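You operate a simulated robot arm through the tools that you are given. There is no shell and no other tool.

You run a simulated two-armed robot. Do the job below in one go: nothing can be reset, and whatever is moved stays where it is left.

JOB
Hold the post with the red plate and tighten its screw with the red key.
Fine: First stand it on the table's aisle side, midway between the two trays; the key goes back in the grey stand, the post upright into the done tray. Set down upright: post with a red plate.

It is judged by the outcome, as a careful person would: the job done as asked, and still so three seconds after it is handed in. It fails if anything else is knocked over, pushed out of place, dropped, spilled or broken.

ROBOT AND FRAMES
Two 7-joint arms with two-finger parallel grippers on one trunk, on a base that drives. Base frame: it is fixed to the floor where the robot stands at the start and does not move with it; the origin is under the middle of the robot, x ahead of it, y to its left, z up; the surface under the hand at the start is at about z = 0.8. Lengths are in m, angles in degrees, forces in N, time in s.
The left shoulder is at the start at [0.07, 0.13, 1.259], the right one opposite. With the tool pointing down near the work surface each hand reaches from about 0.1 to 0.46 m from the robot's upright axis, wherever it stands, measured 20 degrees to its own side. Places, roughly: inside of the done tray [0.5, -0.7, 0.8]; plain grey table [0.6, -0.3, 0.8]; screw in the red plate [0.5, 0.1, 1]. Payload 1.57 kg a hand.
The TCP of each hand is the grasp point between the finger pads, 0.03 m short of the fingertips. In the tool frame z runs along the fingers and y along their closing line. The gripper opens to 0.08 m. The fingers are 0.017 m wide and 0.012 m thick; the gripper's body (0.04 by 0.082 m) begins 0.08 m behind the TCP.
Orientation is told as [roll, pitch, yaw] about the base's x, y, z axes, in that order, counted from this pose: with the fingers straight down and closing along the base's y, the tool's x points along the base's -x, its y along +y and its z along -z.

CONTROLS
- The arms move only by the tool send_rows. It takes "left_motion", "right_motion" or both (then of equal length, played together; a hand with none holds still); each is a list of rows, each a list of 7 numbers: the turn, a rotation vector about the base's x, y, z in units of 8 degrees (1.0 is 8 degrees), then the shift along the base's x, y, z in units of 25 mm (1.0 is 25 mm), then the opening in per cent of the stroke, from 0 (shut) to 100 (fully open). In form: [[rx, ry, rz, x, y, z, claw], ...]. A call has 1 to 20 rows; each row shifts and turns the commanded pose from where the row before left it. A call with a number of a shift or a turn outside -1 to 1 is refused whole. Rows are played at 5 a second. More than 0.05 m and 8.6 degrees between two rows, or a gripper value outside its range, and nothing of the call is played. Where a pose cannot be reached the arm comes as near as it can. A force on the tool above 40 N (or 10 N above the force at the start of the call, whichever is more), or a blocked arm, ends the call early, and 0.2 s more pass. Each finger travels about 0.108 m/s and halts on what it meets, pressing with about 22 N; the grip force reading is that of the motor and also rises with nothing between the fingers. The clock runs only during rows and for 0.2 s after the last one: add rows that do not move to give the fingers time. It gives the time, the measured TCP pose, the force on the tool (base axes), the opening and the grip force at its end, in the units of the frame above (readings bear some noise), with the torque about the TCP (base axes, N m) and any sound that the robot's microphone picked up.
- Cameras (640 x 400 px; columns grow to the right, rows downward): "scene" is now at [0.1197, -0.0365, 1.4698]; the picture's right is [-0.47, -0.88, 0.00], its down [-0.65, 0.35, -0.68] and it looks along [0.60, -0.32, -0.74] (base axes); focal length 224 px, centre (320, 200). "left" rides on the left gripper at [0.072, 0.007, -0.122] in its tool frame; the picture's right is [-0.09, 1.00, 0.00], its down [-0.84, -0.08, -0.54] and it looks along [-0.54, -0.05, 0.84] (tool axes); focal length 238 px, centre (320, 200). "right" rides on the right gripper at [0.072, -0.007, -0.122] in its tool frame; the picture's right is [0.09, 1.00, 0.00], its down [-0.84, 0.08, -0.54] and it looks along [-0.54, 0.05, 0.84] (tool axes); focal length 238 px, centre (320, 200). There is no depth. A picture from a camera that has moved, and an enlarged one, comes with that camera's place and axes in the base frame and with its lens.
- capture(camera): a new picture of that camera. The clock stands still meanwhile.
- slide_trunk(by): slides the trunk up (or, below 0, down) by that many m; the arms and the scene camera ride with it, the base frame stays. It gives what a move gives, with no picture.
- drive_base(legs): drives the robot by 1 to 6 legs, each [ahead, left, turn to the left] in m, m and degrees, along the robot's own axes; the way and the turn of a leg run together, so that a leg with both is an arc; at most 1.5 m and 180 degrees a leg. The arms and the cameras ride along, it lands a little off, and it stops where it bumps. It gives what a move gives.
- head_to(pan, tilt): turns the head with the scene camera to pan (to the left, within 86 degrees either way) and tilt (down, from -29 to 69), counted from straight ahead of the robot. It gives what a move gives.
- zoom(camera, box): a new picture of the part [left, top, right, bottom] of that camera's present view, enlarged. The clock stands still meanwhile.
- hand_in(): hands the job in; it is judged then, once.

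Nothing tells you exact positions but the pictures and the camera data. Unless the task says otherwise, let go and move clear before handing in.

The tools are called after "Call:" as name(argument=value, ...) on one line, values as JSON. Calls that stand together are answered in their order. send_rows: Moves the arms, as the interface text tells. Its arguments: {"type":"object","properties":{"left_motion":{"type":"array","items":{"type":"array","items":{"type":"number"}}},"right_motion":{"type":"array","items":{"type":"array","items":{"type":"number"}}}},"required":[]} The other tools are called the same way: slide_trunk (by) slides the trunk up or down; drive_base (legs) drives the base; head_to (pan, tilt) turns the head that bears the scene camera; capture (camera) takes a picture; zoom (camera, box) takes an enlarged picture of a part of a camera's view; hand_in () hands the job in.

At the start:

```text
time_s: 0.0
left_eef_pos: [0.3772, 0.0394, 1.2824]
left_tool_rot: [0.0, 0.0, 0.0]
left_contact_force: [0.2, 0.6, -0.3]
left_moment: [0.04, 0.0, -0.01]
left_finger_gap: 0.08
left_finger_force: 0.1
right_eef_pos: [0.3, -0.3294, 1.2565]
right_tool_rot: [0.0, 0.0, 0.1]
right_contact_force: [-0.6, 0.5, -0.2]
right_moment: [0.03, 0.0, 0.0]
right_finger_gap: 0.0799
right_finger_force: 0.1
trunk travel left (down, up): [-0.897, 0.043]
robot x, y, heading: [-0.0003, -0.0002, -0.2]
head pan, tilt: [-28.2, 47.4]
```

scene: 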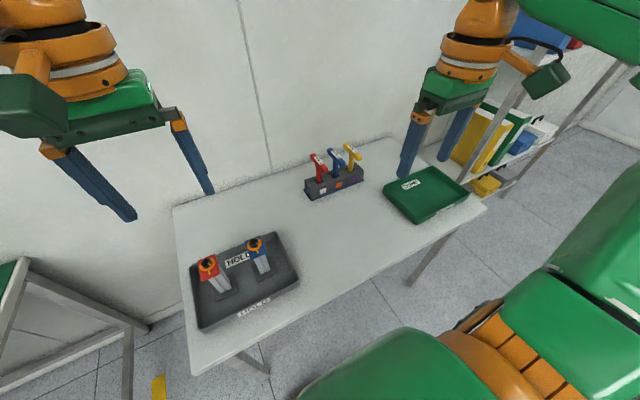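
right: 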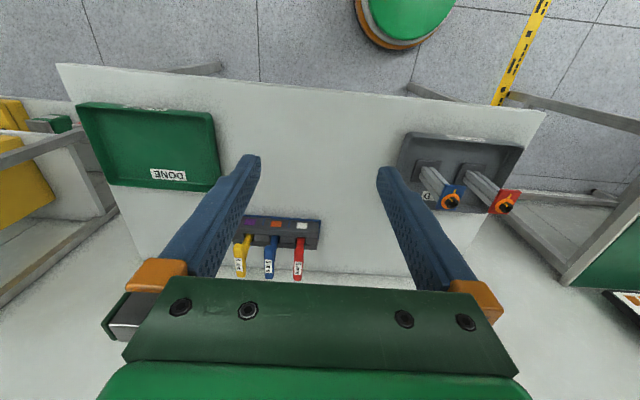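
left: 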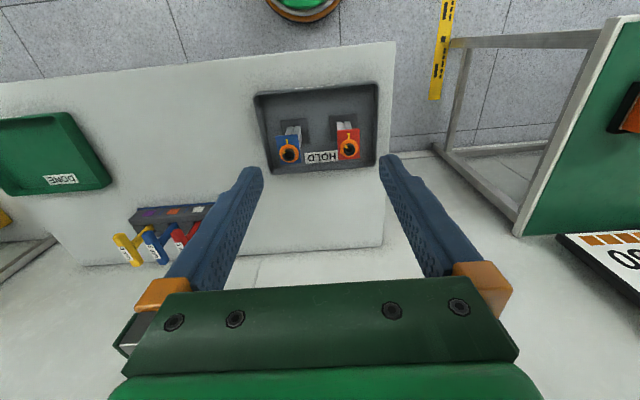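

I see a table with a dark hold tray on the left holding two posts (red and blue plates), a grey stand with three keys (red, blue, yellow) at the back middle, and the green done tray at the right. I'll look closer before moving.

Call:
zoom(camera="scene", box=[170, 210, 330, 310])

Call:
zoom(camera="scene", box=[280, 130, 400, 205])

Call:
zoom(camera="left", box=[240, 70, 400, 190])

Call:
zoom(camera="right", box=[200, 180, 360, 290])

```text
4.00 times, centred on (250, 260) of scene
camera zoom: at [0.1197, -0.0365, 1.4698], right [-0.47, -0.88, 0.0], down [-0.65, 0.35, -0.68], along [0.6, -0.32, -0.74], focal length 896 px, centre (600, -40)
```

zoom: 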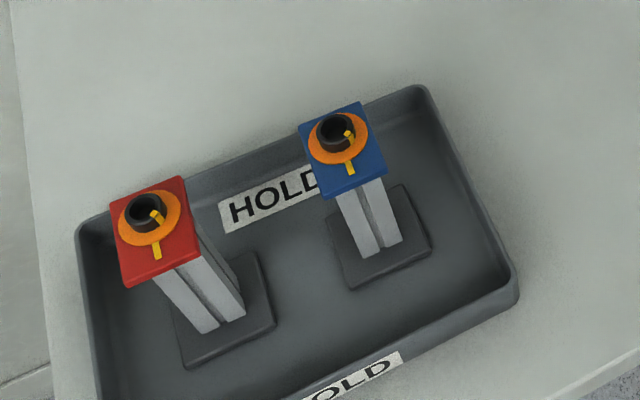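

```text
5.33 times, centred on (340, 168) of scene
camera zoom: at [0.1197, -0.0365, 1.4698], right [-0.47, -0.88, 0.0], down [-0.65, 0.35, -0.68], along [0.6, -0.32, -0.74], focal length 1194 px, centre (213, 373)
```

zoom: 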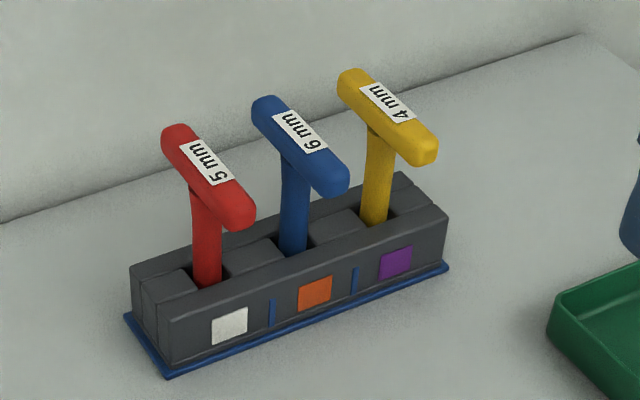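

```text
3.33 times, centred on (320, 130) of left
camera zoom: at [0.305, 0.0454, 1.4047], right [0.09, 1.0, 0.0], down [0.84, -0.08, 0.54], along [0.54, -0.05, -0.84], focal length 794 px, centre (320, 433)
```

zoom: 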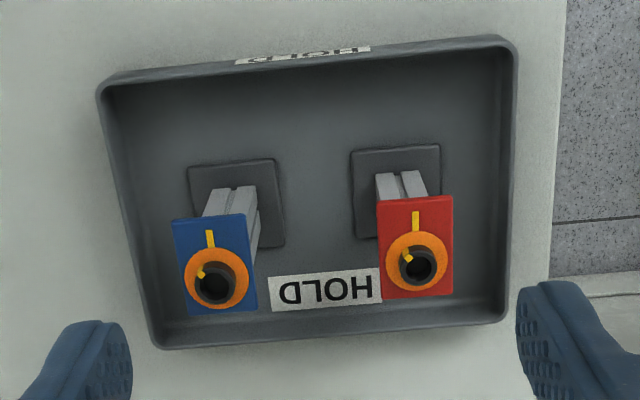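

```text
3.64 times, centred on (280, 235) of right
camera zoom: at [0.2267, -0.3372, 1.3783], right [-0.09, 1.0, 0.0], down [0.84, 0.08, 0.54], along [0.54, 0.05, -0.84], focal length 867 px, centre (466, 73)
```

zoom: 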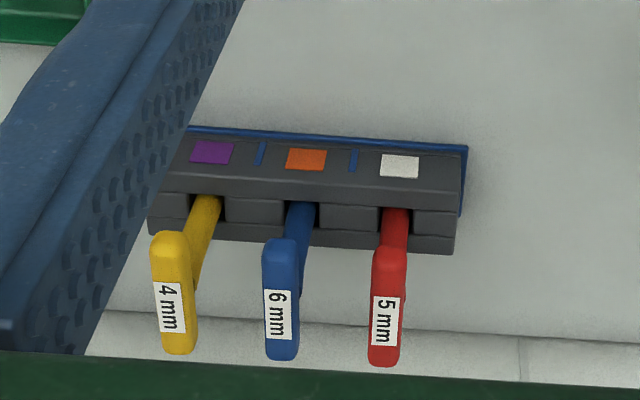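

The red post stands in the hold tray at about (0.49, 0.09), its screw about z 0.935; the red key handle is about (0.71, -0.35, 0.94). I'll look around, at the robot's base and along the table edge, before driving.

Call:
head_to(pan=0, tilt=69)

Call:
capture(camera="scene")

Call:
head_to(pan=-80, tilt=40)

Call:
capture(camera="scene")

Call:
head_to(pan=60, tilt=40)

Call:
capture(camera="scene")

```text
time_s: 0.9
left_eef_pos: [0.3782, 0.0398, 1.2817]
left_tool_rot: [0.0, 0.0, -0.1]
left_contact_force: [-0.3, 0.6, -0.1]
left_moment: [-0.04, 0.0, 0.0]
left_finger_gap: 0.08
left_finger_force: 0.0
right_eef_pos: [0.2984, -0.3292, 1.2561]
right_tool_rot: [0.1, -0.1, 0.0]
right_contact_force: [-0.2, -0.2, 0.4]
right_moment: [-0.01, 0.02, 0.03]
right_finger_gap: 0.08
right_finger_force: 0.1
trunk travel left (down, up): [-0.897, 0.043]
robot x, y, heading: [-0.0005, -0.0003, 0.2]
head pan, tilt: [0.0, 68.8]
```

```text
taken
camera scene: at [0.1057, 0.0006, 1.4444], right [0.0, -1.0, 0.0], down [-0.93, 0.0, -0.36], along [0.36, 0.0, -0.93], focal length 224 px, centre (320, 200)
```

scene: 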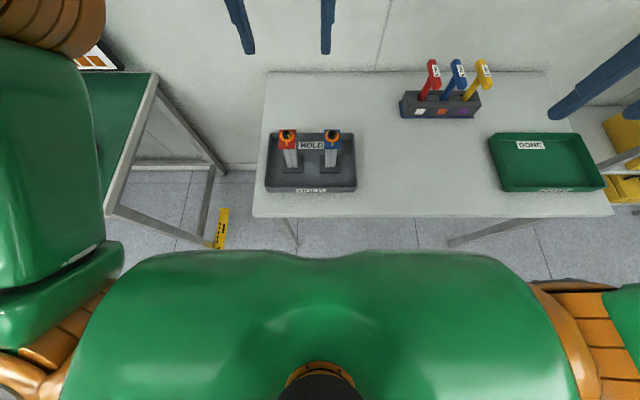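

```text
time_s: 2.5
left_eef_pos: [0.3775, 0.0387, 1.2813]
left_tool_rot: [-0.1, 0.0, 0.1]
left_contact_force: [0.1, 0.5, -0.3]
left_moment: [0.03, 0.01, 0.04]
left_finger_gap: 0.08
left_finger_force: 0.0
right_eef_pos: [0.2994, -0.3287, 1.2565]
right_tool_rot: [0.0, -0.1, 0.0]
right_contact_force: [-0.3, 0.2, -0.1]
right_moment: [0.0, 0.0, 0.01]
right_finger_gap: 0.0801
right_finger_force: 0.1
trunk travel left (down, up): [-0.897, 0.043]
robot x, y, heading: [0.0015, -0.0019, 0.0]
head pan, tilt: [-80.0, 40.0]
```

```text
taken
camera scene: at [0.0647, -0.0829, 1.4805], right [-0.98, -0.17, 0.0], down [-0.11, 0.63, -0.77], along [0.13, -0.75, -0.64], focal length 224 px, centre (320, 200)
```

scene: 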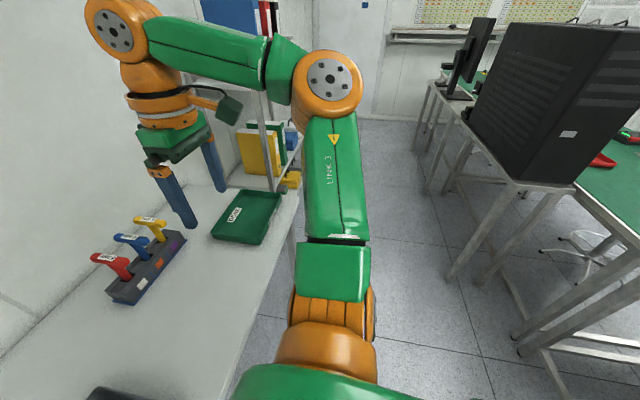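

```text
time_s: 4.7
left_eef_pos: [0.3772, 0.039, 1.2808]
left_tool_rot: [0.0, -0.1, 0.1]
left_contact_force: [0.5, 0.1, -0.7]
left_moment: [-0.01, 0.0, 0.02]
left_finger_gap: 0.0799
left_finger_force: 0.1
right_eef_pos: [0.2994, -0.3293, 1.2564]
right_tool_rot: [-0.1, -0.1, 0.1]
right_contact_force: [-0.4, -0.2, -0.3]
right_moment: [0.01, -0.02, 0.02]
right_finger_gap: 0.0802
right_finger_force: 0.0
trunk travel left (down, up): [-0.897, 0.043]
robot x, y, heading: [-0.0025, -0.0016, 0.0]
head pan, tilt: [60.0, 40.0]
```

```text
taken
camera scene: at [0.0924, 0.0744, 1.4805], right [0.87, -0.5, 0.0], down [-0.32, -0.56, -0.77], along [0.38, 0.66, -0.64], focal length 224 px, centre (320, 200)
```

scene: 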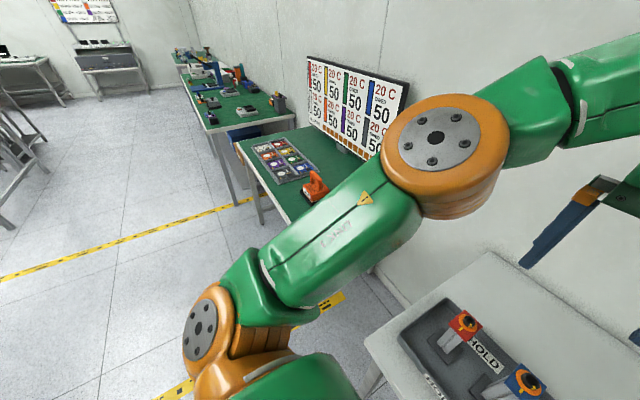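

The aisle is on the robot's side of the table, and the base looks like a low round disc. I'll zoom into the hand cameras' view of the base and column to judge how near the table I can drive.

Call:
zoom(camera="right", box=[300, 0, 500, 120])

Call:
zoom(camera="left", box=[200, 0, 400, 120])

Call:
head_to(pan=0, tilt=55)

Call:
capture(camera="scene")

```text
3.20 times, centred on (400, 60) of right
camera zoom: at [0.2267, -0.3373, 1.3783], right [-0.09, 1.0, 0.0], down [0.84, 0.08, 0.54], along [0.54, 0.05, -0.84], focal length 763 px, centre (64, 648)
```

zoom: 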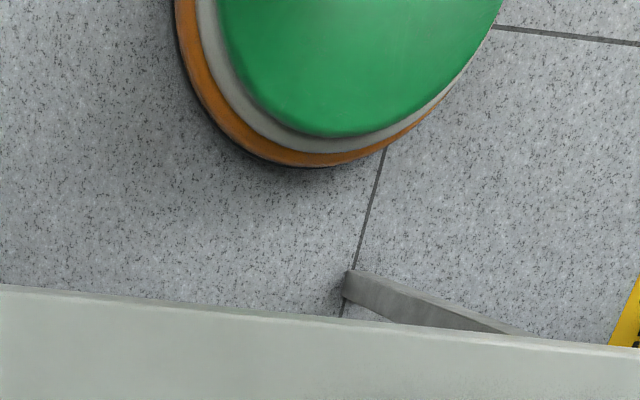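

```text
3.20 times, centred on (300, 60) of left
camera zoom: at [0.305, 0.0453, 1.4047], right [0.09, 1.0, 0.0], down [0.84, -0.08, 0.54], along [0.54, -0.05, -0.84], focal length 763 px, centre (384, 648)
```

zoom: 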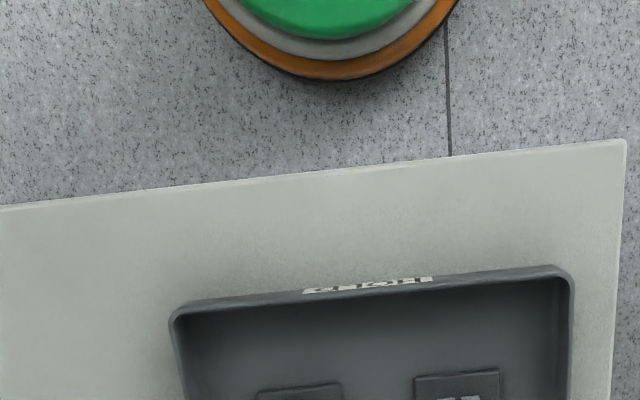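

```text
time_s: 6.0
left_eef_pos: [0.3772, 0.0392, 1.2817]
left_tool_rot: [0.0, 0.0, 0.0]
left_contact_force: [0.0, -0.7, -0.3]
left_moment: [0.0, 0.0, -0.02]
left_finger_gap: 0.08
left_finger_force: 0.2
right_eef_pos: [0.2993, -0.3305, 1.2574]
right_tool_rot: [0.0, -0.1, 0.1]
right_contact_force: [0.0, 0.0, -0.1]
right_moment: [-0.01, 0.02, 0.01]
right_finger_gap: 0.0801
right_finger_force: 0.1
trunk travel left (down, up): [-0.897, 0.043]
robot x, y, heading: [-0.0011, 0.0007, 0.1]
head pan, tilt: [0.0, 55.0]
```

```text
taken
camera scene: at [0.1219, 0.0009, 1.4599], right [0.0, -1.0, 0.0], down [-0.82, 0.0, -0.57], along [0.57, 0.0, -0.82], focal length 224 px, centre (320, 200)
```

scene: 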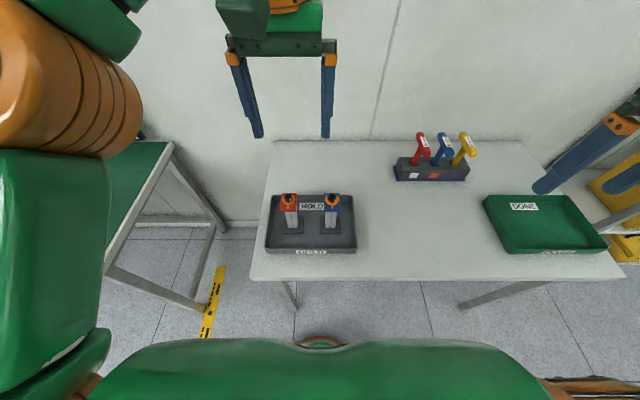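

I'll swing the right hand's camera around to look back at the robot's column and see how much clearance there is at the table edge.

Call:
send_rows(right_motion=[[0, 0, 1, 0, 0, 0, 100], [0, 0, 1, 0, 0, 0, 100], [0, 0, 1, 0, 0, 0, 100], [0, 0, 1, 0, 0, 0, 100], [0, 0, 1, 0, 0, 0, 100], [0, 0, 1, 0, 0, 0, 100], [0, 0, 1, 0, 0, 0, 100], [0, 0, 1, 0, 0, 0, 100], [0, 0, 1, 0, 0, 0, 100], [0, 0, 1, 0, 0, 0, 100], [0, 0, 1, 0, 0, 0, 100], [0, 0, 1, 0, 0, 0, 100]])

Call:
capture(camera="right")

```text
time_s: 8.6
left_eef_pos: [0.3775, 0.0392, 1.2827]
left_tool_rot: [0.0, 0.0, -0.1]
left_contact_force: [0.6, -0.5, 0.4]
left_moment: [0.0, 0.02, 0.0]
left_finger_gap: 0.08
left_finger_force: 0.2
right_eef_pos: [0.2997, -0.3294, 1.2557]
right_tool_rot: [0.0, 0.1, 96.2]
right_contact_force: [-0.5, -0.1, 0.5]
right_moment: [-0.01, 0.0, 0.02]
right_finger_gap: 0.08
right_finger_force: 0.0
trunk travel left (down, up): [-0.897, 0.043]
robot x, y, heading: [-0.0001, -0.0014, 0.2]
head pan, tilt: [0.0, 55.0]
```

```text
taken
camera right: at [0.3129, -0.4015, 1.3784], right [-0.98, -0.2, 0.0], down [-0.17, 0.82, 0.54], along [-0.11, 0.53, -0.84], focal length 238 px, centre (320, 200)
```

right: 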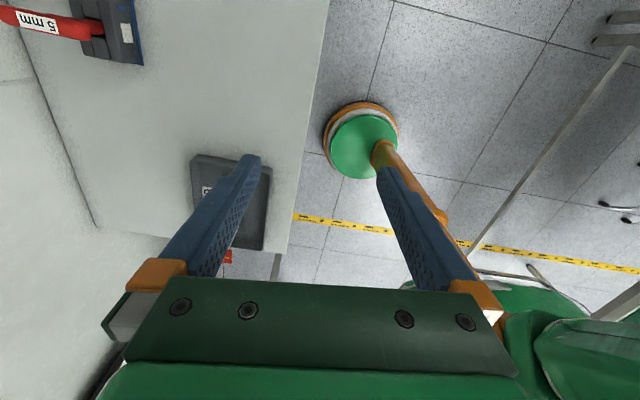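

The column is slim and set about 0.1 m behind the axis, and the base is a low disc, so the base can pass under the table. I'll turn the right hand back and drive a little nearer to the red post.

Call:
send_rows(right_motion=[[0, 0, -1, 0, 0, 0, 100], [0, 0, -1, 0, 0, 0, 100], [0, 0, -1, 0, 0, 0, 100], [0, 0, -1, 0, 0, 0, 100], [0, 0, -1, 0, 0, 0, 100], [0, 0, -1, 0, 0, 0, 100], [0, 0, -1, 0, 0, 0, 100], [0, 0, -1, 0, 0, 0, 100], [0, 0, -1, 0, 0, 0, 100], [0, 0, -1, 0, 0, 0, 100], [0, 0, -1, 0, 0, 0, 100], [0, 0, -1, 0, 0, 0, 100]])

Call:
drive_base(legs=[[0.1, 0.0, 0]])

Call:
capture(camera="left")

Call:
capture(camera="scene")

```text
time_s: 11.2
left_eef_pos: [0.3776, 0.0393, 1.2818]
left_tool_rot: [0.1, 0.0, 0.1]
left_contact_force: [0.5, 0.2, 0.2]
left_moment: [0.01, 0.01, 0.03]
left_finger_gap: 0.0802
left_finger_force: 0.0
right_eef_pos: [0.2985, -0.3295, 1.2568]
right_tool_rot: [0.0, 0.0, -0.1]
right_contact_force: [0.8, 0.2, 0.1]
right_moment: [0.02, 0.01, -0.03]
right_finger_gap: 0.0802
right_finger_force: 0.0
trunk travel left (down, up): [-0.897, 0.043]
robot x, y, heading: [0.002, -0.0005, 0.1]
head pan, tilt: [0.0, 55.0]
```

```text
time_s: 12.3
left_eef_pos: [0.4672, 0.0395, 1.2844]
left_tool_rot: [0.1, -0.5, 0.1]
left_contact_force: [-1.2, 0.0, -0.3]
left_moment: [0.01, -0.04, 0.02]
left_finger_gap: 0.08
left_finger_force: 0.1
right_eef_pos: [0.3904, -0.3296, 1.2586]
right_tool_rot: [0.0, -0.5, 0.0]
right_contact_force: [-0.9, 0.2, -0.4]
right_moment: [-0.01, -0.03, 0.02]
right_finger_gap: 0.0802
right_finger_force: 0.0
trunk travel left (down, up): [-0.897, 0.043]
robot x, y, heading: [0.0967, -0.0002, -0.2]
head pan, tilt: [0.0, 55.0]
```

```text
taken
camera left: at [0.3944, 0.0456, 1.4069], right [0.09, 1.0, 0.0], down [0.83, -0.08, 0.55], along [0.55, -0.05, -0.84], focal length 238 px, centre (320, 200)
```

left: 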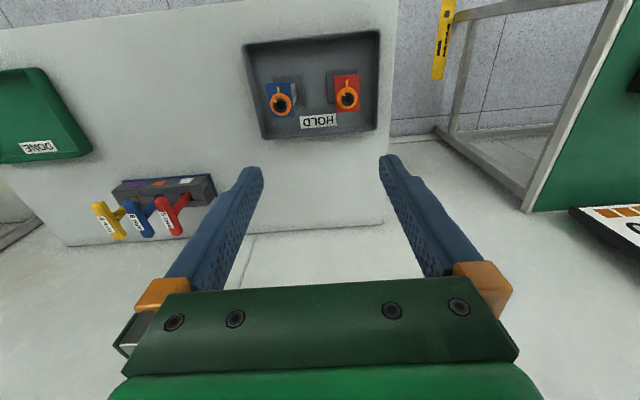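

```text
taken
camera scene: at [0.211, 0.001, 1.4607], right [0.0, -1.0, 0.0], down [-0.82, 0.0, -0.58], along [0.58, 0.0, -0.82], focal length 224 px, centre (320, 200)
```

scene: 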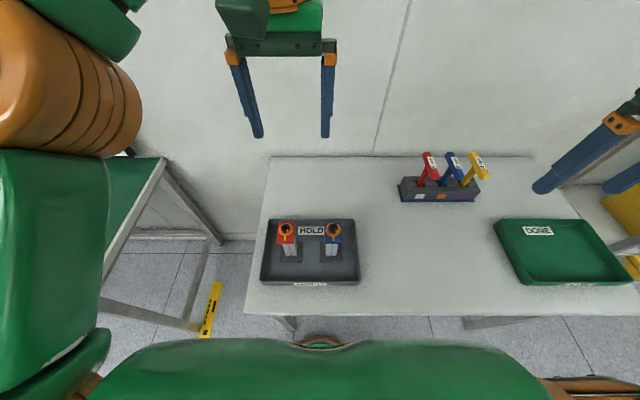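

Robot is now at x≈0.097. I'll zoom on the post and tray from the scene camera to fix the post position precisely.

Call:
zoom(camera="scene", box=[240, 205, 400, 305])

Call:
zoom(camera="left", box=[240, 30, 400, 130])

Call:
zoom(camera="scene", box=[380, 140, 540, 240])

```text
4.00 times, centred on (320, 255) of scene
camera zoom: at [0.211, 0.001, 1.4607], right [0.0, -1.0, 0.0], down [-0.82, 0.0, -0.58], along [0.58, 0.0, -0.82], focal length 896 px, centre (320, -20)
```

zoom: 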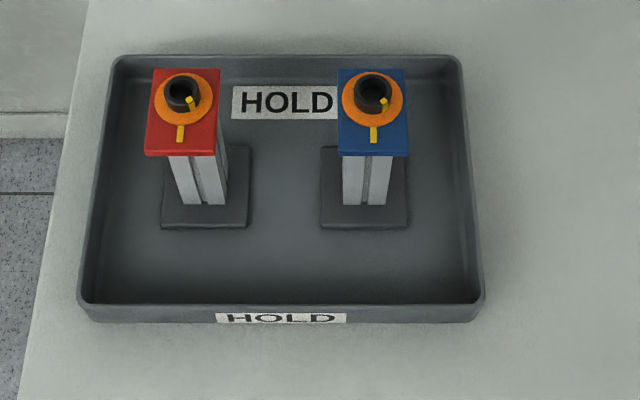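

```text
4.00 times, centred on (320, 80) of left
camera zoom: at [0.3944, 0.0456, 1.4069], right [0.09, 1.0, 0.0], down [0.83, -0.08, 0.55], along [0.55, -0.05, -0.84], focal length 953 px, centre (320, 680)
```

zoom: 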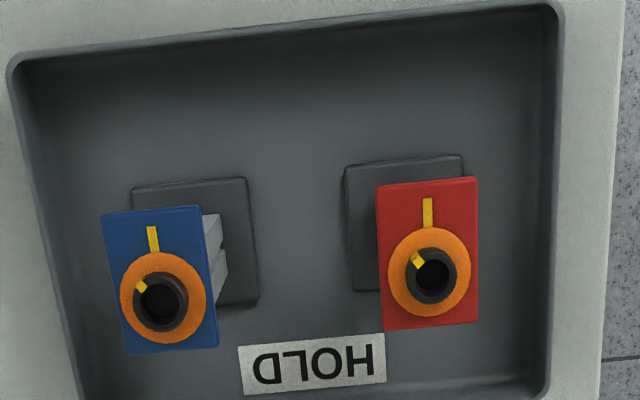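

```text
4.00 times, centred on (460, 190) of scene
camera zoom: at [0.211, 0.001, 1.4607], right [0.0, -1.0, 0.0], down [-0.82, 0.0, -0.58], along [0.58, 0.0, -0.82], focal length 896 px, centre (-240, 240)
```

zoom: 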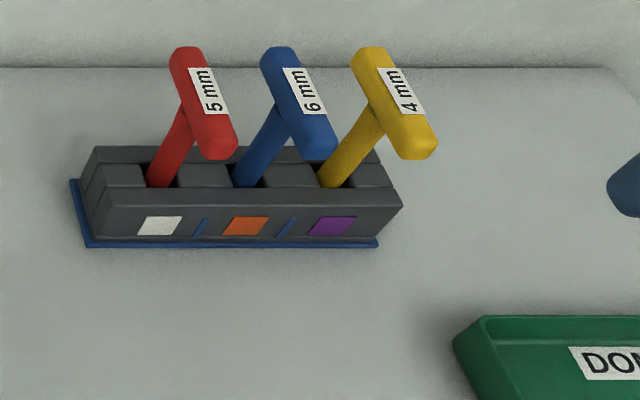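

The red post's column centre is about (0.477, 0.087), screw near (0.486, 0.088, ~0.945). I'll pitch the left hand forward (fingers pointing ahead and 30° down) while moving back and down, in front of the post.

Call:
send_rows(left_motion=[[0, -0.9375, 0, -0.57, 0.24, -0.65, 100], [0, -0.9375, 0, -0.57, 0.24, -0.65, 100], [0, -0.9375, 0, -0.57, 0.24, -0.65, 100], [0, -0.9375, 0, -0.57, 0.24, -0.65, 100], [0, -0.9375, 0, -0.57, 0.24, -0.65, 100], [0, -0.9375, 0, -0.57, 0.24, -0.65, 100], [0, -0.9375, 0, -0.57, 0.24, -0.65, 100], [0, -0.9375, 0, -0.57, 0.24, -0.65, 100], [0, 0, 0, 0, 0, 0, 100]])

Call:
capture(camera="left")

Call:
capture(camera="scene")

```text
time_s: 14.4
left_eef_pos: [0.4145, 0.0336, 1.1956]
left_tool_rot: [-12.5, -58.8, 19.0]
left_contact_force: [0.7, 0.5, -0.5]
left_moment: [-0.04, -0.01, -0.03]
left_finger_gap: 0.0802
left_finger_force: 0.1
left hand out of reach, approached as far as the arm can: row 6, 7, 8
right_eef_pos: [0.3967, -0.3274, 1.2575]
right_tool_rot: [0.0, 0.0, 0.2]
right_contact_force: [0.0, -0.2, -0.1]
right_moment: [-0.01, 0.02, -0.04]
right_finger_gap: 0.08
right_finger_force: 0.0
trunk travel left (down, up): [-0.897, 0.043]
robot x, y, heading: [0.0997, 0.0003, -0.1]
head pan, tilt: [0.0, 55.0]
stopped in row 9 (left hand): the arm was blocked; the commanded pose is now the measured one
```

```text
taken
camera left: at [0.2731, 0.0195, 1.196], right [-0.1, 0.99, -0.03], down [-0.04, 0.03, 1.0], along [0.99, 0.1, 0.04], focal length 238 px, centre (320, 200)
```

left: 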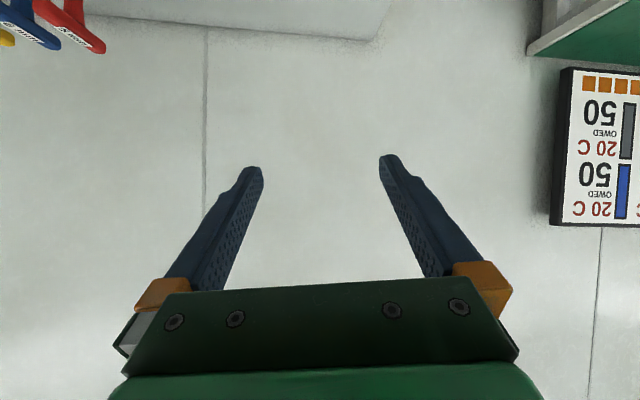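

```text
taken
camera scene: at [0.2203, 0.0022, 1.4599], right [0.0, -1.0, 0.0], down [-0.82, 0.0, -0.57], along [0.57, 0.0, -0.82], focal length 224 px, centre (320, 200)
```

scene: 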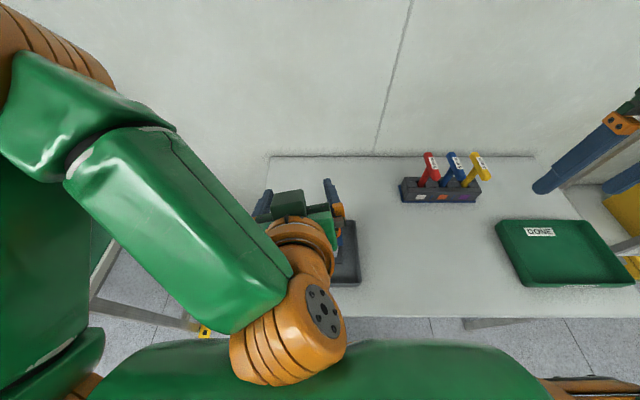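

The tool pitched forward needs the wrist farther from the torso. I'll push the hand forward, level out its rotation, and then back the base off.

Call:
send_rows(left_motion=[[0, 0, 0, 1, 0.2, 0, 100], [0, 0, 0, 1, 0.2, 0, 100], [0.2, 0, -0.25, 1, 0.4, 0, 100], [0.2, 0, -0.25, 1, 0.4, 0, 100], [0.2, 0, -0.25, 0, 0.4, 0, 100], [0.2, 0, -0.27, 0, 0.5, 0, 100], [0, 0, 0, 0, 0, 0, 100]])

Call:
capture(camera="scene")

```text
time_s: 16.0
left_eef_pos: [0.5128, 0.0828, 1.1973]
left_tool_rot: [0.2, -59.9, -0.8]
left_contact_force: [-0.3, 0.1, -0.4]
left_moment: [0.04, 0.02, 0.0]
left_finger_gap: 0.08
left_finger_force: 0.1
right_eef_pos: [0.3984, -0.3302, 1.2573]
right_tool_rot: [0.0, 0.0, 0.0]
right_contact_force: [0.4, 0.4, -0.2]
right_moment: [-0.03, 0.0, 0.0]
right_finger_gap: 0.0802
right_finger_force: 0.0
trunk travel left (down, up): [-0.897, 0.043]
robot x, y, heading: [0.1, -0.0022, 0.0]
head pan, tilt: [0.0, 55.0]
```

```text
taken
camera scene: at [0.2207, 0.0009, 1.4598], right [0.0, -1.0, 0.0], down [-0.82, 0.0, -0.57], along [0.57, 0.0, -0.82], focal length 224 px, centre (320, 200)
```

scene: 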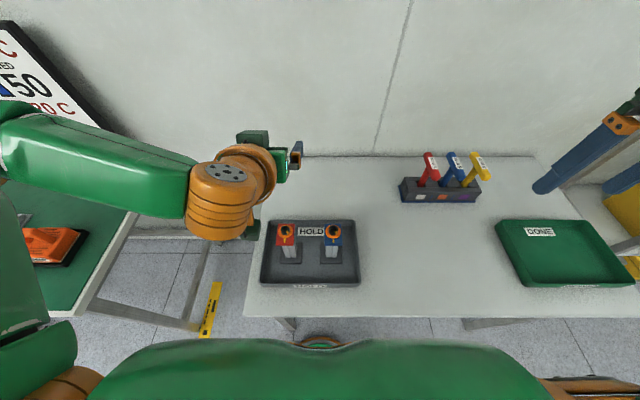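

The pitched pose works at about 0.41 m ahead of the axis. I'll back off so the hand comes in front of the tray, then check the view.

Call:
drive_base(legs=[[-0.13, 0.0, 0]])

Call:
send_rows(left_motion=[[0, 0, 0, 0, 0, -1, 100], [0, 0, 0, 0, 0, -1, 100], [0, 0, 0, 0, 0, -1, 100], [0, 0, 0, 0, 0, -1, 100], [0, 0, 0, 0, 0, -1, 100], [0, 0, 0, 0, 0, -1, 100], [0, 0, 0, 0, 0, 0, 100]])

Call:
capture(camera="left")

Call:
capture(camera="scene")

```text
time_s: 17.3
left_eef_pos: [0.3861, 0.0843, 1.1946]
left_tool_rot: [0.1, -59.7, -0.6]
left_contact_force: [0.3, 0.3, -0.1]
left_moment: [-0.01, -0.01, 0.03]
left_finger_gap: 0.08
left_finger_force: 0.1
right_eef_pos: [0.2734, -0.3296, 1.2551]
right_tool_rot: [0.0, 0.2, -0.1]
right_contact_force: [0.3, -0.3, -0.7]
right_moment: [0.03, 0.03, 0.0]
right_finger_gap: 0.08
right_finger_force: 0.1
trunk travel left (down, up): [-0.897, 0.043]
robot x, y, heading: [-0.031, -0.0011, -0.0]
head pan, tilt: [0.0, 55.0]
```

```text
time_s: 18.9
left_eef_pos: [0.3819, 0.0837, 1.0471]
left_tool_rot: [0.1, -59.9, -0.6]
left_contact_force: [-0.8, -0.3, 0.1]
left_moment: [0.0, 0.02, -0.03]
left_finger_gap: 0.0801
left_finger_force: 0.0
right_eef_pos: [0.268, -0.3295, 1.2581]
right_tool_rot: [0.0, 0.0, 0.0]
right_contact_force: [0.8, 0.6, 1.0]
right_moment: [-0.01, 0.02, 0.03]
right_finger_gap: 0.0799
right_finger_force: 0.0
trunk travel left (down, up): [-0.897, 0.043]
robot x, y, heading: [-0.0298, -0.0018, -0.2]
head pan, tilt: [0.0, 55.0]
```

```text
taken
camera left: at [0.2405, 0.091, 1.046], right [0.06, 1.0, 0.08], down [-0.05, -0.08, 1.0], along [1.0, -0.06, 0.05], focal length 238 px, centre (320, 200)
```

left: 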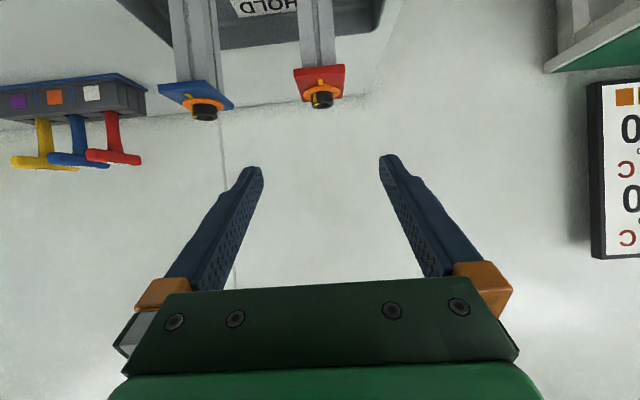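

```text
taken
camera scene: at [0.0898, 0.0006, 1.4599], right [0.0, -1.0, 0.0], down [-0.82, 0.0, -0.57], along [0.57, 0.0, -0.82], focal length 224 px, centre (320, 200)
```

scene: 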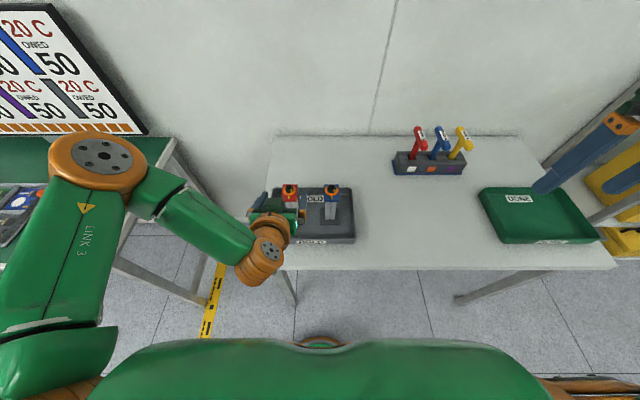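

The posts are now seen side-on (upside down) in the left camera. I'll zoom in to measure heights and the column's sideways place.

Call:
zoom(camera="left", box=[220, 0, 420, 125])

```text
3.20 times, centred on (320, 62) of left
camera zoom: at [0.2405, 0.091, 1.046], right [0.06, 1.0, 0.08], down [-0.05, -0.08, 1.0], along [1.0, -0.06, 0.05], focal length 763 px, centre (320, 640)
```

zoom: 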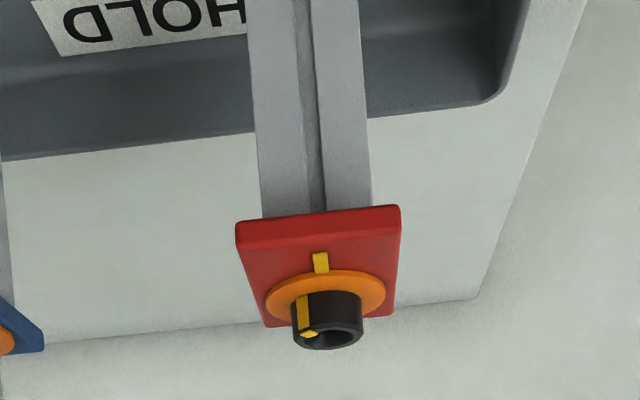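

Plate sits about z 0.943–0.951, screw top about 0.962, column centre y≈0.087. I'll lower the hand to z≈0.885 in front of the post and check before closing in.

Call:
send_rows(left_motion=[[0, 0, 0.07, 0, 0.13, -0.93, 100], [0, 0, 0, 0, 0, -0.93, 100], [0, 0, 0, 0, 0, -0.93, 100], [0, 0, 0, 0, 0, -0.93, 100], [0, 0, 0, 0, 0, -0.93, 100], [0, 0, 0, 0, 0, -0.93, 100], [0, 0, 0, 0, 0, -0.9, 100], [0, 0, 0, 0, 0, 0, 100], [0, 0, 0, 0, 0, 0, 100]])

Call:
capture(camera="left")

Call:
capture(camera="scene")

```text
time_s: 20.9
left_eef_pos: [0.3852, 0.0305, 0.923]
left_tool_rot: [0.3, -59.8, -0.1]
left_contact_force: [-1.1, 0.5, -0.8]
left_moment: [-0.03, -0.01, -0.03]
left_finger_gap: 0.0799
left_finger_force: 0.1
left hand out of reach, approached as far as the arm can: row 2, 3, 4, 5, 6, 7
right_eef_pos: [0.2673, -0.3284, 1.2562]
right_tool_rot: [0.0, 0.0, 0.0]
right_contact_force: [-0.1, 0.2, 0.3]
right_moment: [-0.01, -0.02, 0.02]
right_finger_gap: 0.0797
right_finger_force: 0.1
trunk travel left (down, up): [-0.897, 0.043]
robot x, y, heading: [-0.0296, 0.0045, -0.0]
head pan, tilt: [0.0, 55.0]
```

```text
taken
camera left: at [0.2444, 0.0359, 0.9237], right [0.04, 1.0, 0.08], down [-0.05, -0.08, 1.0], along [1.0, -0.05, 0.04], focal length 238 px, centre (320, 200)
```

left: 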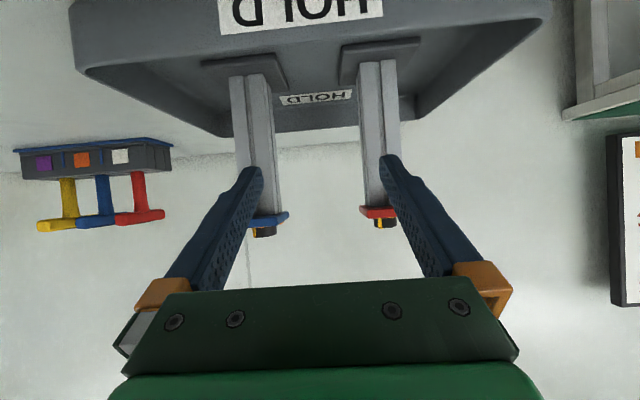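

```text
taken
camera scene: at [0.0901, 0.0011, 1.4598], right [0.0, -1.0, 0.0], down [-0.82, 0.0, -0.57], along [0.57, 0.0, -0.82], focal length 224 px, centre (320, 200)
```

scene: 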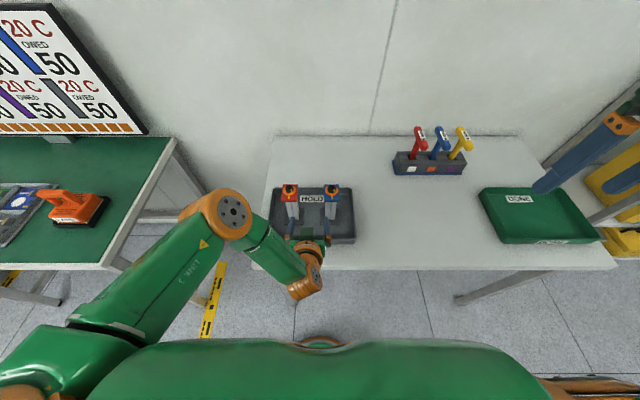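

At this height the arm runs out of room with the shoulder so high. I'll raise the hand again and lower the trunk instead so the arm keeps a comfortable shape.

Call:
send_rows(left_motion=[[0, 0, 0, 0, 0, 0.95, 100], [0, 0, 0, 0, 0, 0.95, 100], [0, 0, 0, 0, 0, 0.95, 100], [0, 0, 0, 0, 0, 0.95, 100], [0, 0, 0, 0, 0, 0.95, 100], [0, 0, 0, 0, 0, 0.95, 100], [0, 0, 0, 0, 0, 0.95, 100], [0, 0, 0, 0, 0, 0.95, 100], [0, 0, 0, 0, 0, 0.95, 100], [0, 0, 0, 0, 0, 0, 100]])

```text
time_s: 23.1
left_eef_pos: [0.3865, 0.0296, 1.1382]
left_tool_rot: [0.1, -59.9, 0.0]
left_contact_force: [0.3, -0.2, -0.3]
left_moment: [-0.04, -0.04, -0.01]
left_finger_gap: 0.0801
left_finger_force: 0.1
right_eef_pos: [0.2679, -0.3289, 1.2563]
right_tool_rot: [-0.1, 0.1, 0.0]
right_contact_force: [0.1, -0.8, 0.6]
right_moment: [0.03, -0.01, 0.02]
right_finger_gap: 0.08
right_finger_force: 0.1
trunk travel left (down, up): [-0.897, 0.043]
robot x, y, heading: [-0.0299, 0.0004, -0.2]
head pan, tilt: [0.0, 55.0]
```

Call:
send_rows(left_motion=[[0, 0, 0, -0.1, 0.8, 0, 100], [0, 0, 0, -0.1, 0.8, 0, 100], [0, 0, 0, -0.1, 0.7, 0, 100], [0, 0, 0, 0, 0, 0, 100]])

Call:
slide_trunk(by=-0.2)

Call:
capture(camera="left")

Call:
capture(camera="scene")

```text
time_s: 24.1
left_eef_pos: [0.3776, 0.0861, 1.1389]
left_tool_rot: [0.1, -59.9, -0.1]
left_contact_force: [0.2, 0.0, 0.1]
left_moment: [0.0, -0.01, -0.02]
left_finger_gap: 0.08
left_finger_force: 0.1
right_eef_pos: [0.2687, -0.3297, 1.2574]
right_tool_rot: [0.0, 0.0, 0.1]
right_contact_force: [0.0, 0.0, 0.0]
right_moment: [0.01, -0.02, -0.01]
right_finger_gap: 0.0798
right_finger_force: 0.0
trunk travel left (down, up): [-0.897, 0.043]
robot x, y, heading: [-0.0338, -0.0009, 0.1]
head pan, tilt: [0.0, 55.0]
```

```text
time_s: 26.2
left_eef_pos: [0.3788, 0.0866, 0.9396]
left_tool_rot: [0.2, -59.9, -0.1]
left_contact_force: [0.3, 1.3, 0.4]
left_moment: [0.02, -0.01, 0.0]
left_finger_gap: 0.0801
left_finger_force: 0.1
right_eef_pos: [0.2673, -0.3294, 1.0559]
right_tool_rot: [-0.1, 0.0, 0.0]
right_contact_force: [0.4, -0.2, 0.6]
right_moment: [-0.03, 0.05, -0.01]
right_finger_gap: 0.0802
right_finger_force: 0.0
trunk travel left (down, up): [-0.697, 0.243]
robot x, y, heading: [-0.0312, 0.0003, -0.2]
head pan, tilt: [0.0, 55.0]
```

```text
taken
camera left: at [0.2368, 0.0929, 0.9381], right [0.05, 1.0, 0.08], down [-0.05, -0.08, 1.0], along [1.0, -0.05, 0.05], focal length 238 px, centre (320, 200)
```

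left: 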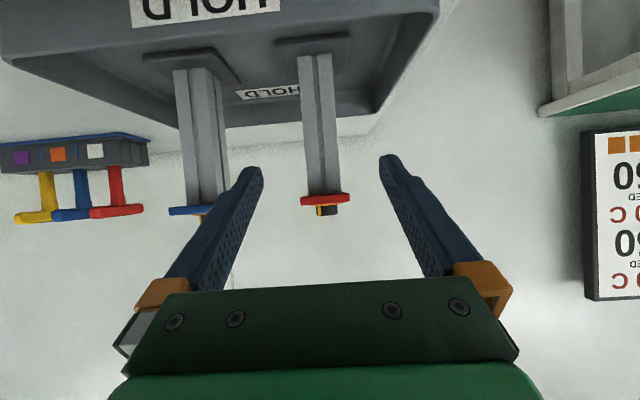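

```text
taken
camera scene: at [0.0901, 0.001, 1.2599], right [0.0, -1.0, 0.0], down [-0.82, 0.0, -0.57], along [0.57, 0.0, -0.82], focal length 224 px, centre (320, 200)
```

scene: 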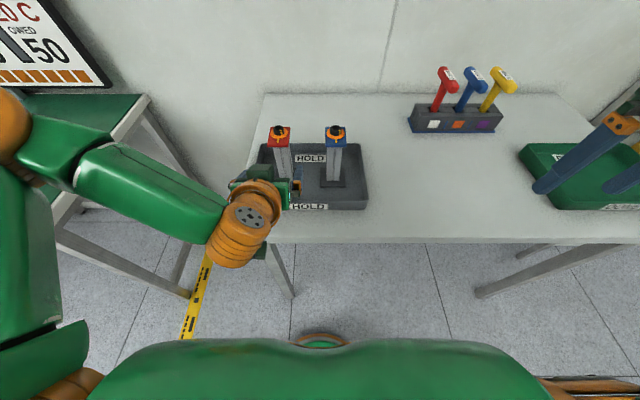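

The column lines up with the middle of the fingers (y≈0.087). I'll lower to z≈0.885 and move forward around the column.

Call:
send_rows(left_motion=[[0, 0, 0, 0, 0, -0.75, 100], [0, 0, 0, 0, 0, -0.75, 100], [0, 0, 0, 0, 0, -0.7, 100], [0, 0, 0, 0.7, 0, 0, 100], [0, 0, 0, 0.7, 0, 0, 100], [0, 0, 0, 0, 0, 0, 100]])

Call:
capture(camera="left")

```text
time_s: 27.6
left_eef_pos: [0.4138, 0.0871, 0.8836]
left_tool_rot: [0.1, -59.9, -0.1]
left_contact_force: [0.6, -0.2, 0.4]
left_moment: [-0.01, -0.04, -0.01]
left_finger_gap: 0.0799
left_finger_force: 0.2
right_eef_pos: [0.2674, -0.3295, 1.0558]
right_tool_rot: [0.0, 0.0, 0.0]
right_contact_force: [0.1, 0.0, 0.2]
right_moment: [-0.02, -0.01, 0.01]
right_finger_gap: 0.0801
right_finger_force: 0.1
trunk travel left (down, up): [-0.697, 0.243]
robot x, y, heading: [-0.0303, 0.0014, 0.0]
head pan, tilt: [0.0, 55.0]
```

```text
taken
camera left: at [0.2717, 0.0927, 0.8827], right [0.05, 1.0, 0.08], down [-0.05, -0.08, 1.0], along [1.0, -0.05, 0.05], focal length 238 px, centre (320, 200)
```

left: 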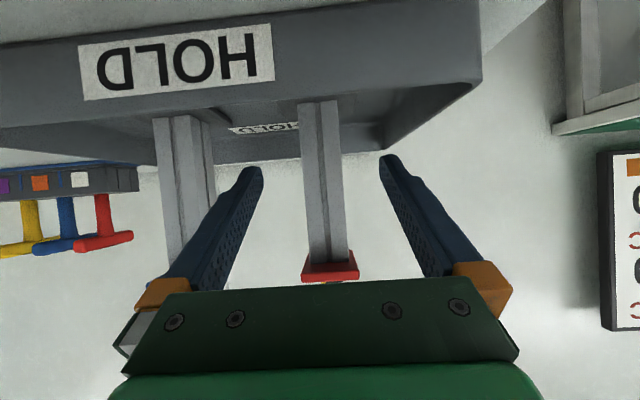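

Call:
send_rows(left_motion=[[0, 0, 0, 0.8, 0, 0, 100], [0, 0, 0, 0.8, 0, 0, 100], [0, 0, 0, 0.85, 0, 0, 100], [0, 0, 0, 0, 0, 0, 100]])

Call:
capture(camera="left")

Call:
zoom(camera="scene", box=[220, 110, 380, 210])

```text
time_s: 28.6
left_eef_pos: [0.4742, 0.087, 0.8834]
left_tool_rot: [0.1, -59.9, -0.1]
left_contact_force: [-0.5, 0.2, 0.2]
left_moment: [-0.01, -0.03, 0.04]
left_finger_gap: 0.08
left_finger_force: 0.0
right_eef_pos: [0.267, -0.33, 1.0568]
right_tool_rot: [0.1, -0.2, 0.1]
right_contact_force: [-0.5, -0.4, -0.5]
right_moment: [0.0, 0.02, 0.01]
right_finger_gap: 0.08
right_finger_force: 0.0
trunk travel left (down, up): [-0.697, 0.243]
robot x, y, heading: [-0.03, -0.0033, -0.0]
head pan, tilt: [0.0, 55.0]
```

```text
taken
camera left: at [0.3336, 0.0928, 0.8831], right [0.05, 1.0, 0.08], down [-0.05, -0.08, 1.0], along [1.0, -0.05, 0.05], focal length 238 px, centre (320, 200)
```

left: 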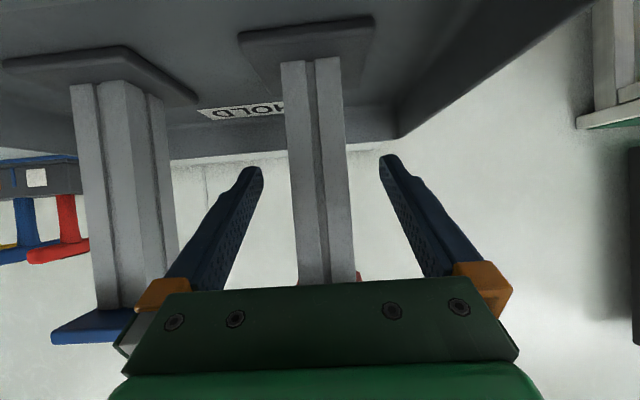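

```text
4.00 times, centred on (300, 160) of scene
camera zoom: at [0.09, 0.001, 1.2599], right [0.0, -1.0, 0.0], down [-0.82, 0.0, -0.57], along [0.57, 0.0, -0.82], focal length 896 px, centre (400, 360)
```

zoom: 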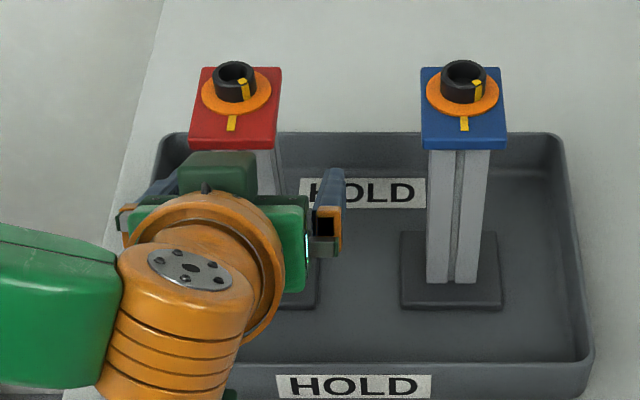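

The column is centred between the open fingers. Closing the left gripper on it.

Call:
send_rows(left_motion=[[0, 0, 0, 0, 0, 0, 40], [0, 0, 0, 0, 0, 0, 20], [0, 0, 0, 0, 0, 0, 20], [0, 0, 0, 0, 0, 0, 20], [0, 0, 0, 0, 0, 0, 20]])

Call:
capture(camera="left")

```text
time_s: 29.8
left_eef_pos: [0.4749, 0.0865, 0.8834]
left_tool_rot: [0.1, -59.8, -0.2]
left_contact_force: [1.0, 0.4, 0.6]
left_moment: [-0.06, 0.04, 0.01]
left_finger_gap: 0.0319
left_finger_force: 22.0
right_eef_pos: [0.2678, -0.3293, 1.0565]
right_tool_rot: [0.0, 0.0, -0.1]
right_contact_force: [0.9, 0.4, 0.8]
right_moment: [0.01, -0.02, 0.01]
right_finger_gap: 0.0798
right_finger_force: 0.1
trunk travel left (down, up): [-0.697, 0.243]
robot x, y, heading: [-0.0328, -0.0001, -0.1]
head pan, tilt: [0.0, 55.0]
```

```text
taken
camera left: at [0.3336, 0.0929, 0.883], right [0.05, 1.0, 0.08], down [-0.05, -0.08, 1.0], along [1.0, -0.05, 0.05], focal length 238 px, centre (320, 200)
```

left: 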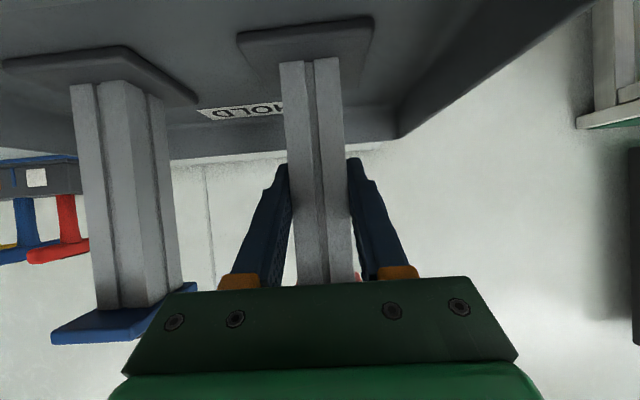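

Gripped (gap 0.032, 22 N). I'll lift with the trunk a little and check the hold.

Call:
slide_trunk(by=0.05)

Call:
capture(camera="left")

Call:
capture(camera="scene")

```text
time_s: 30.8
left_eef_pos: [0.4765, 0.0863, 0.9332]
left_tool_rot: [0.2, -59.8, 0.0]
left_contact_force: [1.1, 0.0, -4.0]
left_moment: [0.01, 0.02, 0.03]
left_finger_gap: 0.0319
left_finger_force: 22.2
right_eef_pos: [0.2683, -0.329, 1.1061]
right_tool_rot: [0.0, 0.1, -0.1]
right_contact_force: [0.0, -0.2, 0.0]
right_moment: [-0.01, -0.02, 0.0]
right_finger_gap: 0.08
right_finger_force: 0.2
trunk travel left (down, up): [-0.747, 0.193]
robot x, y, heading: [-0.0326, -0.0014, -0.0]
head pan, tilt: [0.0, 55.0]
```

```text
taken
camera left: at [0.3345, 0.0929, 0.9325], right [0.05, 1.0, 0.08], down [-0.05, -0.08, 1.0], along [1.0, -0.05, 0.04], focal length 238 px, centre (320, 200)
```

left: 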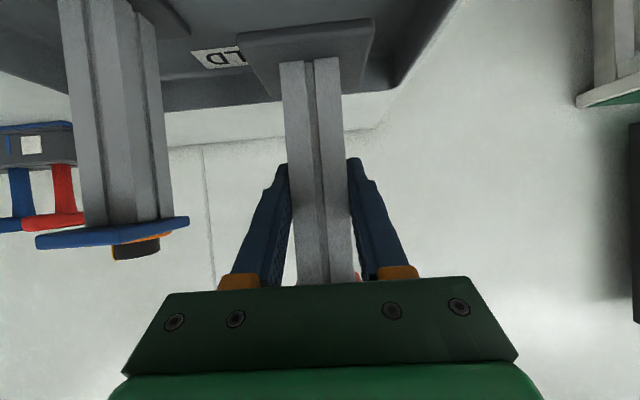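

```text
taken
camera scene: at [0.0917, 0.0011, 1.3097], right [0.0, -1.0, 0.0], down [-0.82, 0.0, -0.57], along [0.57, 0.0, -0.82], focal length 224 px, centre (320, 200)
```

scene: 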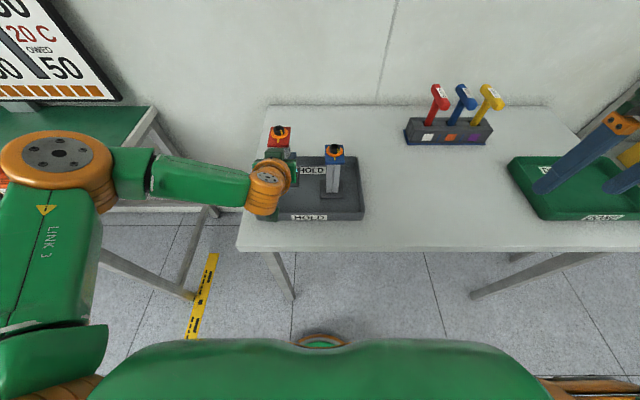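

Weight about 4 N, the hold is steady. I'll lift higher, back off, and drive right so the post comes midway between the trays.

Call:
slide_trunk(by=0.15)

Call:
drive_base(legs=[[-0.08, 0, 0], [0, -0.427, 0]])

Call:
capture(camera="scene")

Call:
capture(camera="left")

```text
time_s: 32.5
left_eef_pos: [0.4762, 0.088, 1.083]
left_tool_rot: [0.1, -59.8, -0.1]
left_contact_force: [-0.5, 0.2, -4.3]
left_moment: [0.01, 0.02, 0.01]
left_finger_gap: 0.0319
left_finger_force: 21.7
right_eef_pos: [0.2687, -0.3284, 1.2555]
right_tool_rot: [0.1, -0.1, 0.0]
right_contact_force: [-0.3, -0.1, 0.4]
right_moment: [0.03, 0.0, -0.01]
right_finger_gap: 0.08
right_finger_force: 0.2
trunk travel left (down, up): [-0.897, 0.043]
robot x, y, heading: [-0.0321, 0.0006, 0.1]
head pan, tilt: [0.0, 55.0]
```

```text
time_s: 35.8
left_eef_pos: [0.3959, -0.3392, 1.0827]
left_tool_rot: [-0.1, -59.9, 0.1]
left_contact_force: [0.3, -0.4, -4.0]
left_moment: [-0.04, 0.03, -0.01]
left_finger_gap: 0.0321
left_finger_force: 22.3
right_eef_pos: [0.1888, -0.7536, 1.2579]
right_tool_rot: [0.0, 0.0, 0.2]
right_contact_force: [-0.5, 0.5, 0.3]
right_moment: [-0.05, -0.04, -0.01]
right_finger_gap: 0.0801
right_finger_force: 0.0
trunk travel left (down, up): [-0.897, 0.043]
robot x, y, heading: [-0.1124, -0.4258, -0.1]
head pan, tilt: [0.0, 55.0]
```

```text
taken
camera scene: at [0.0116, -0.4239, 1.4597], right [0.0, -1.0, 0.0], down [-0.82, 0.0, -0.57], along [0.57, 0.0, -0.82], focal length 224 px, centre (320, 200)
```

scene: 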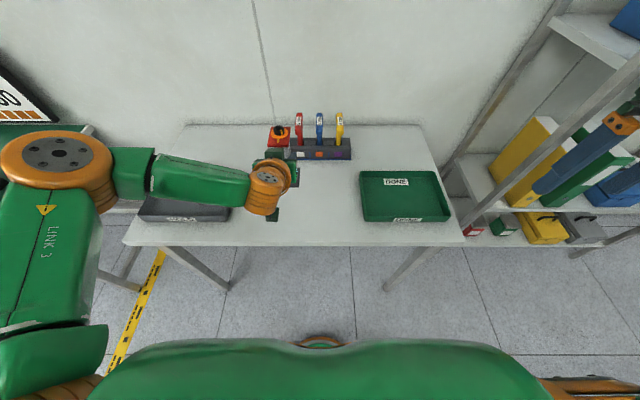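

```text
taken
camera left: at [0.2545, -0.3327, 1.0824], right [0.05, 1.0, 0.08], down [-0.05, -0.08, 1.0], along [1.0, -0.05, 0.04], focal length 238 px, centre (320, 200)
```

left: 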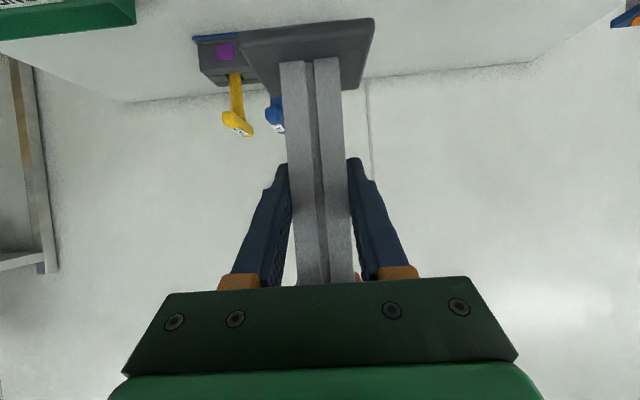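

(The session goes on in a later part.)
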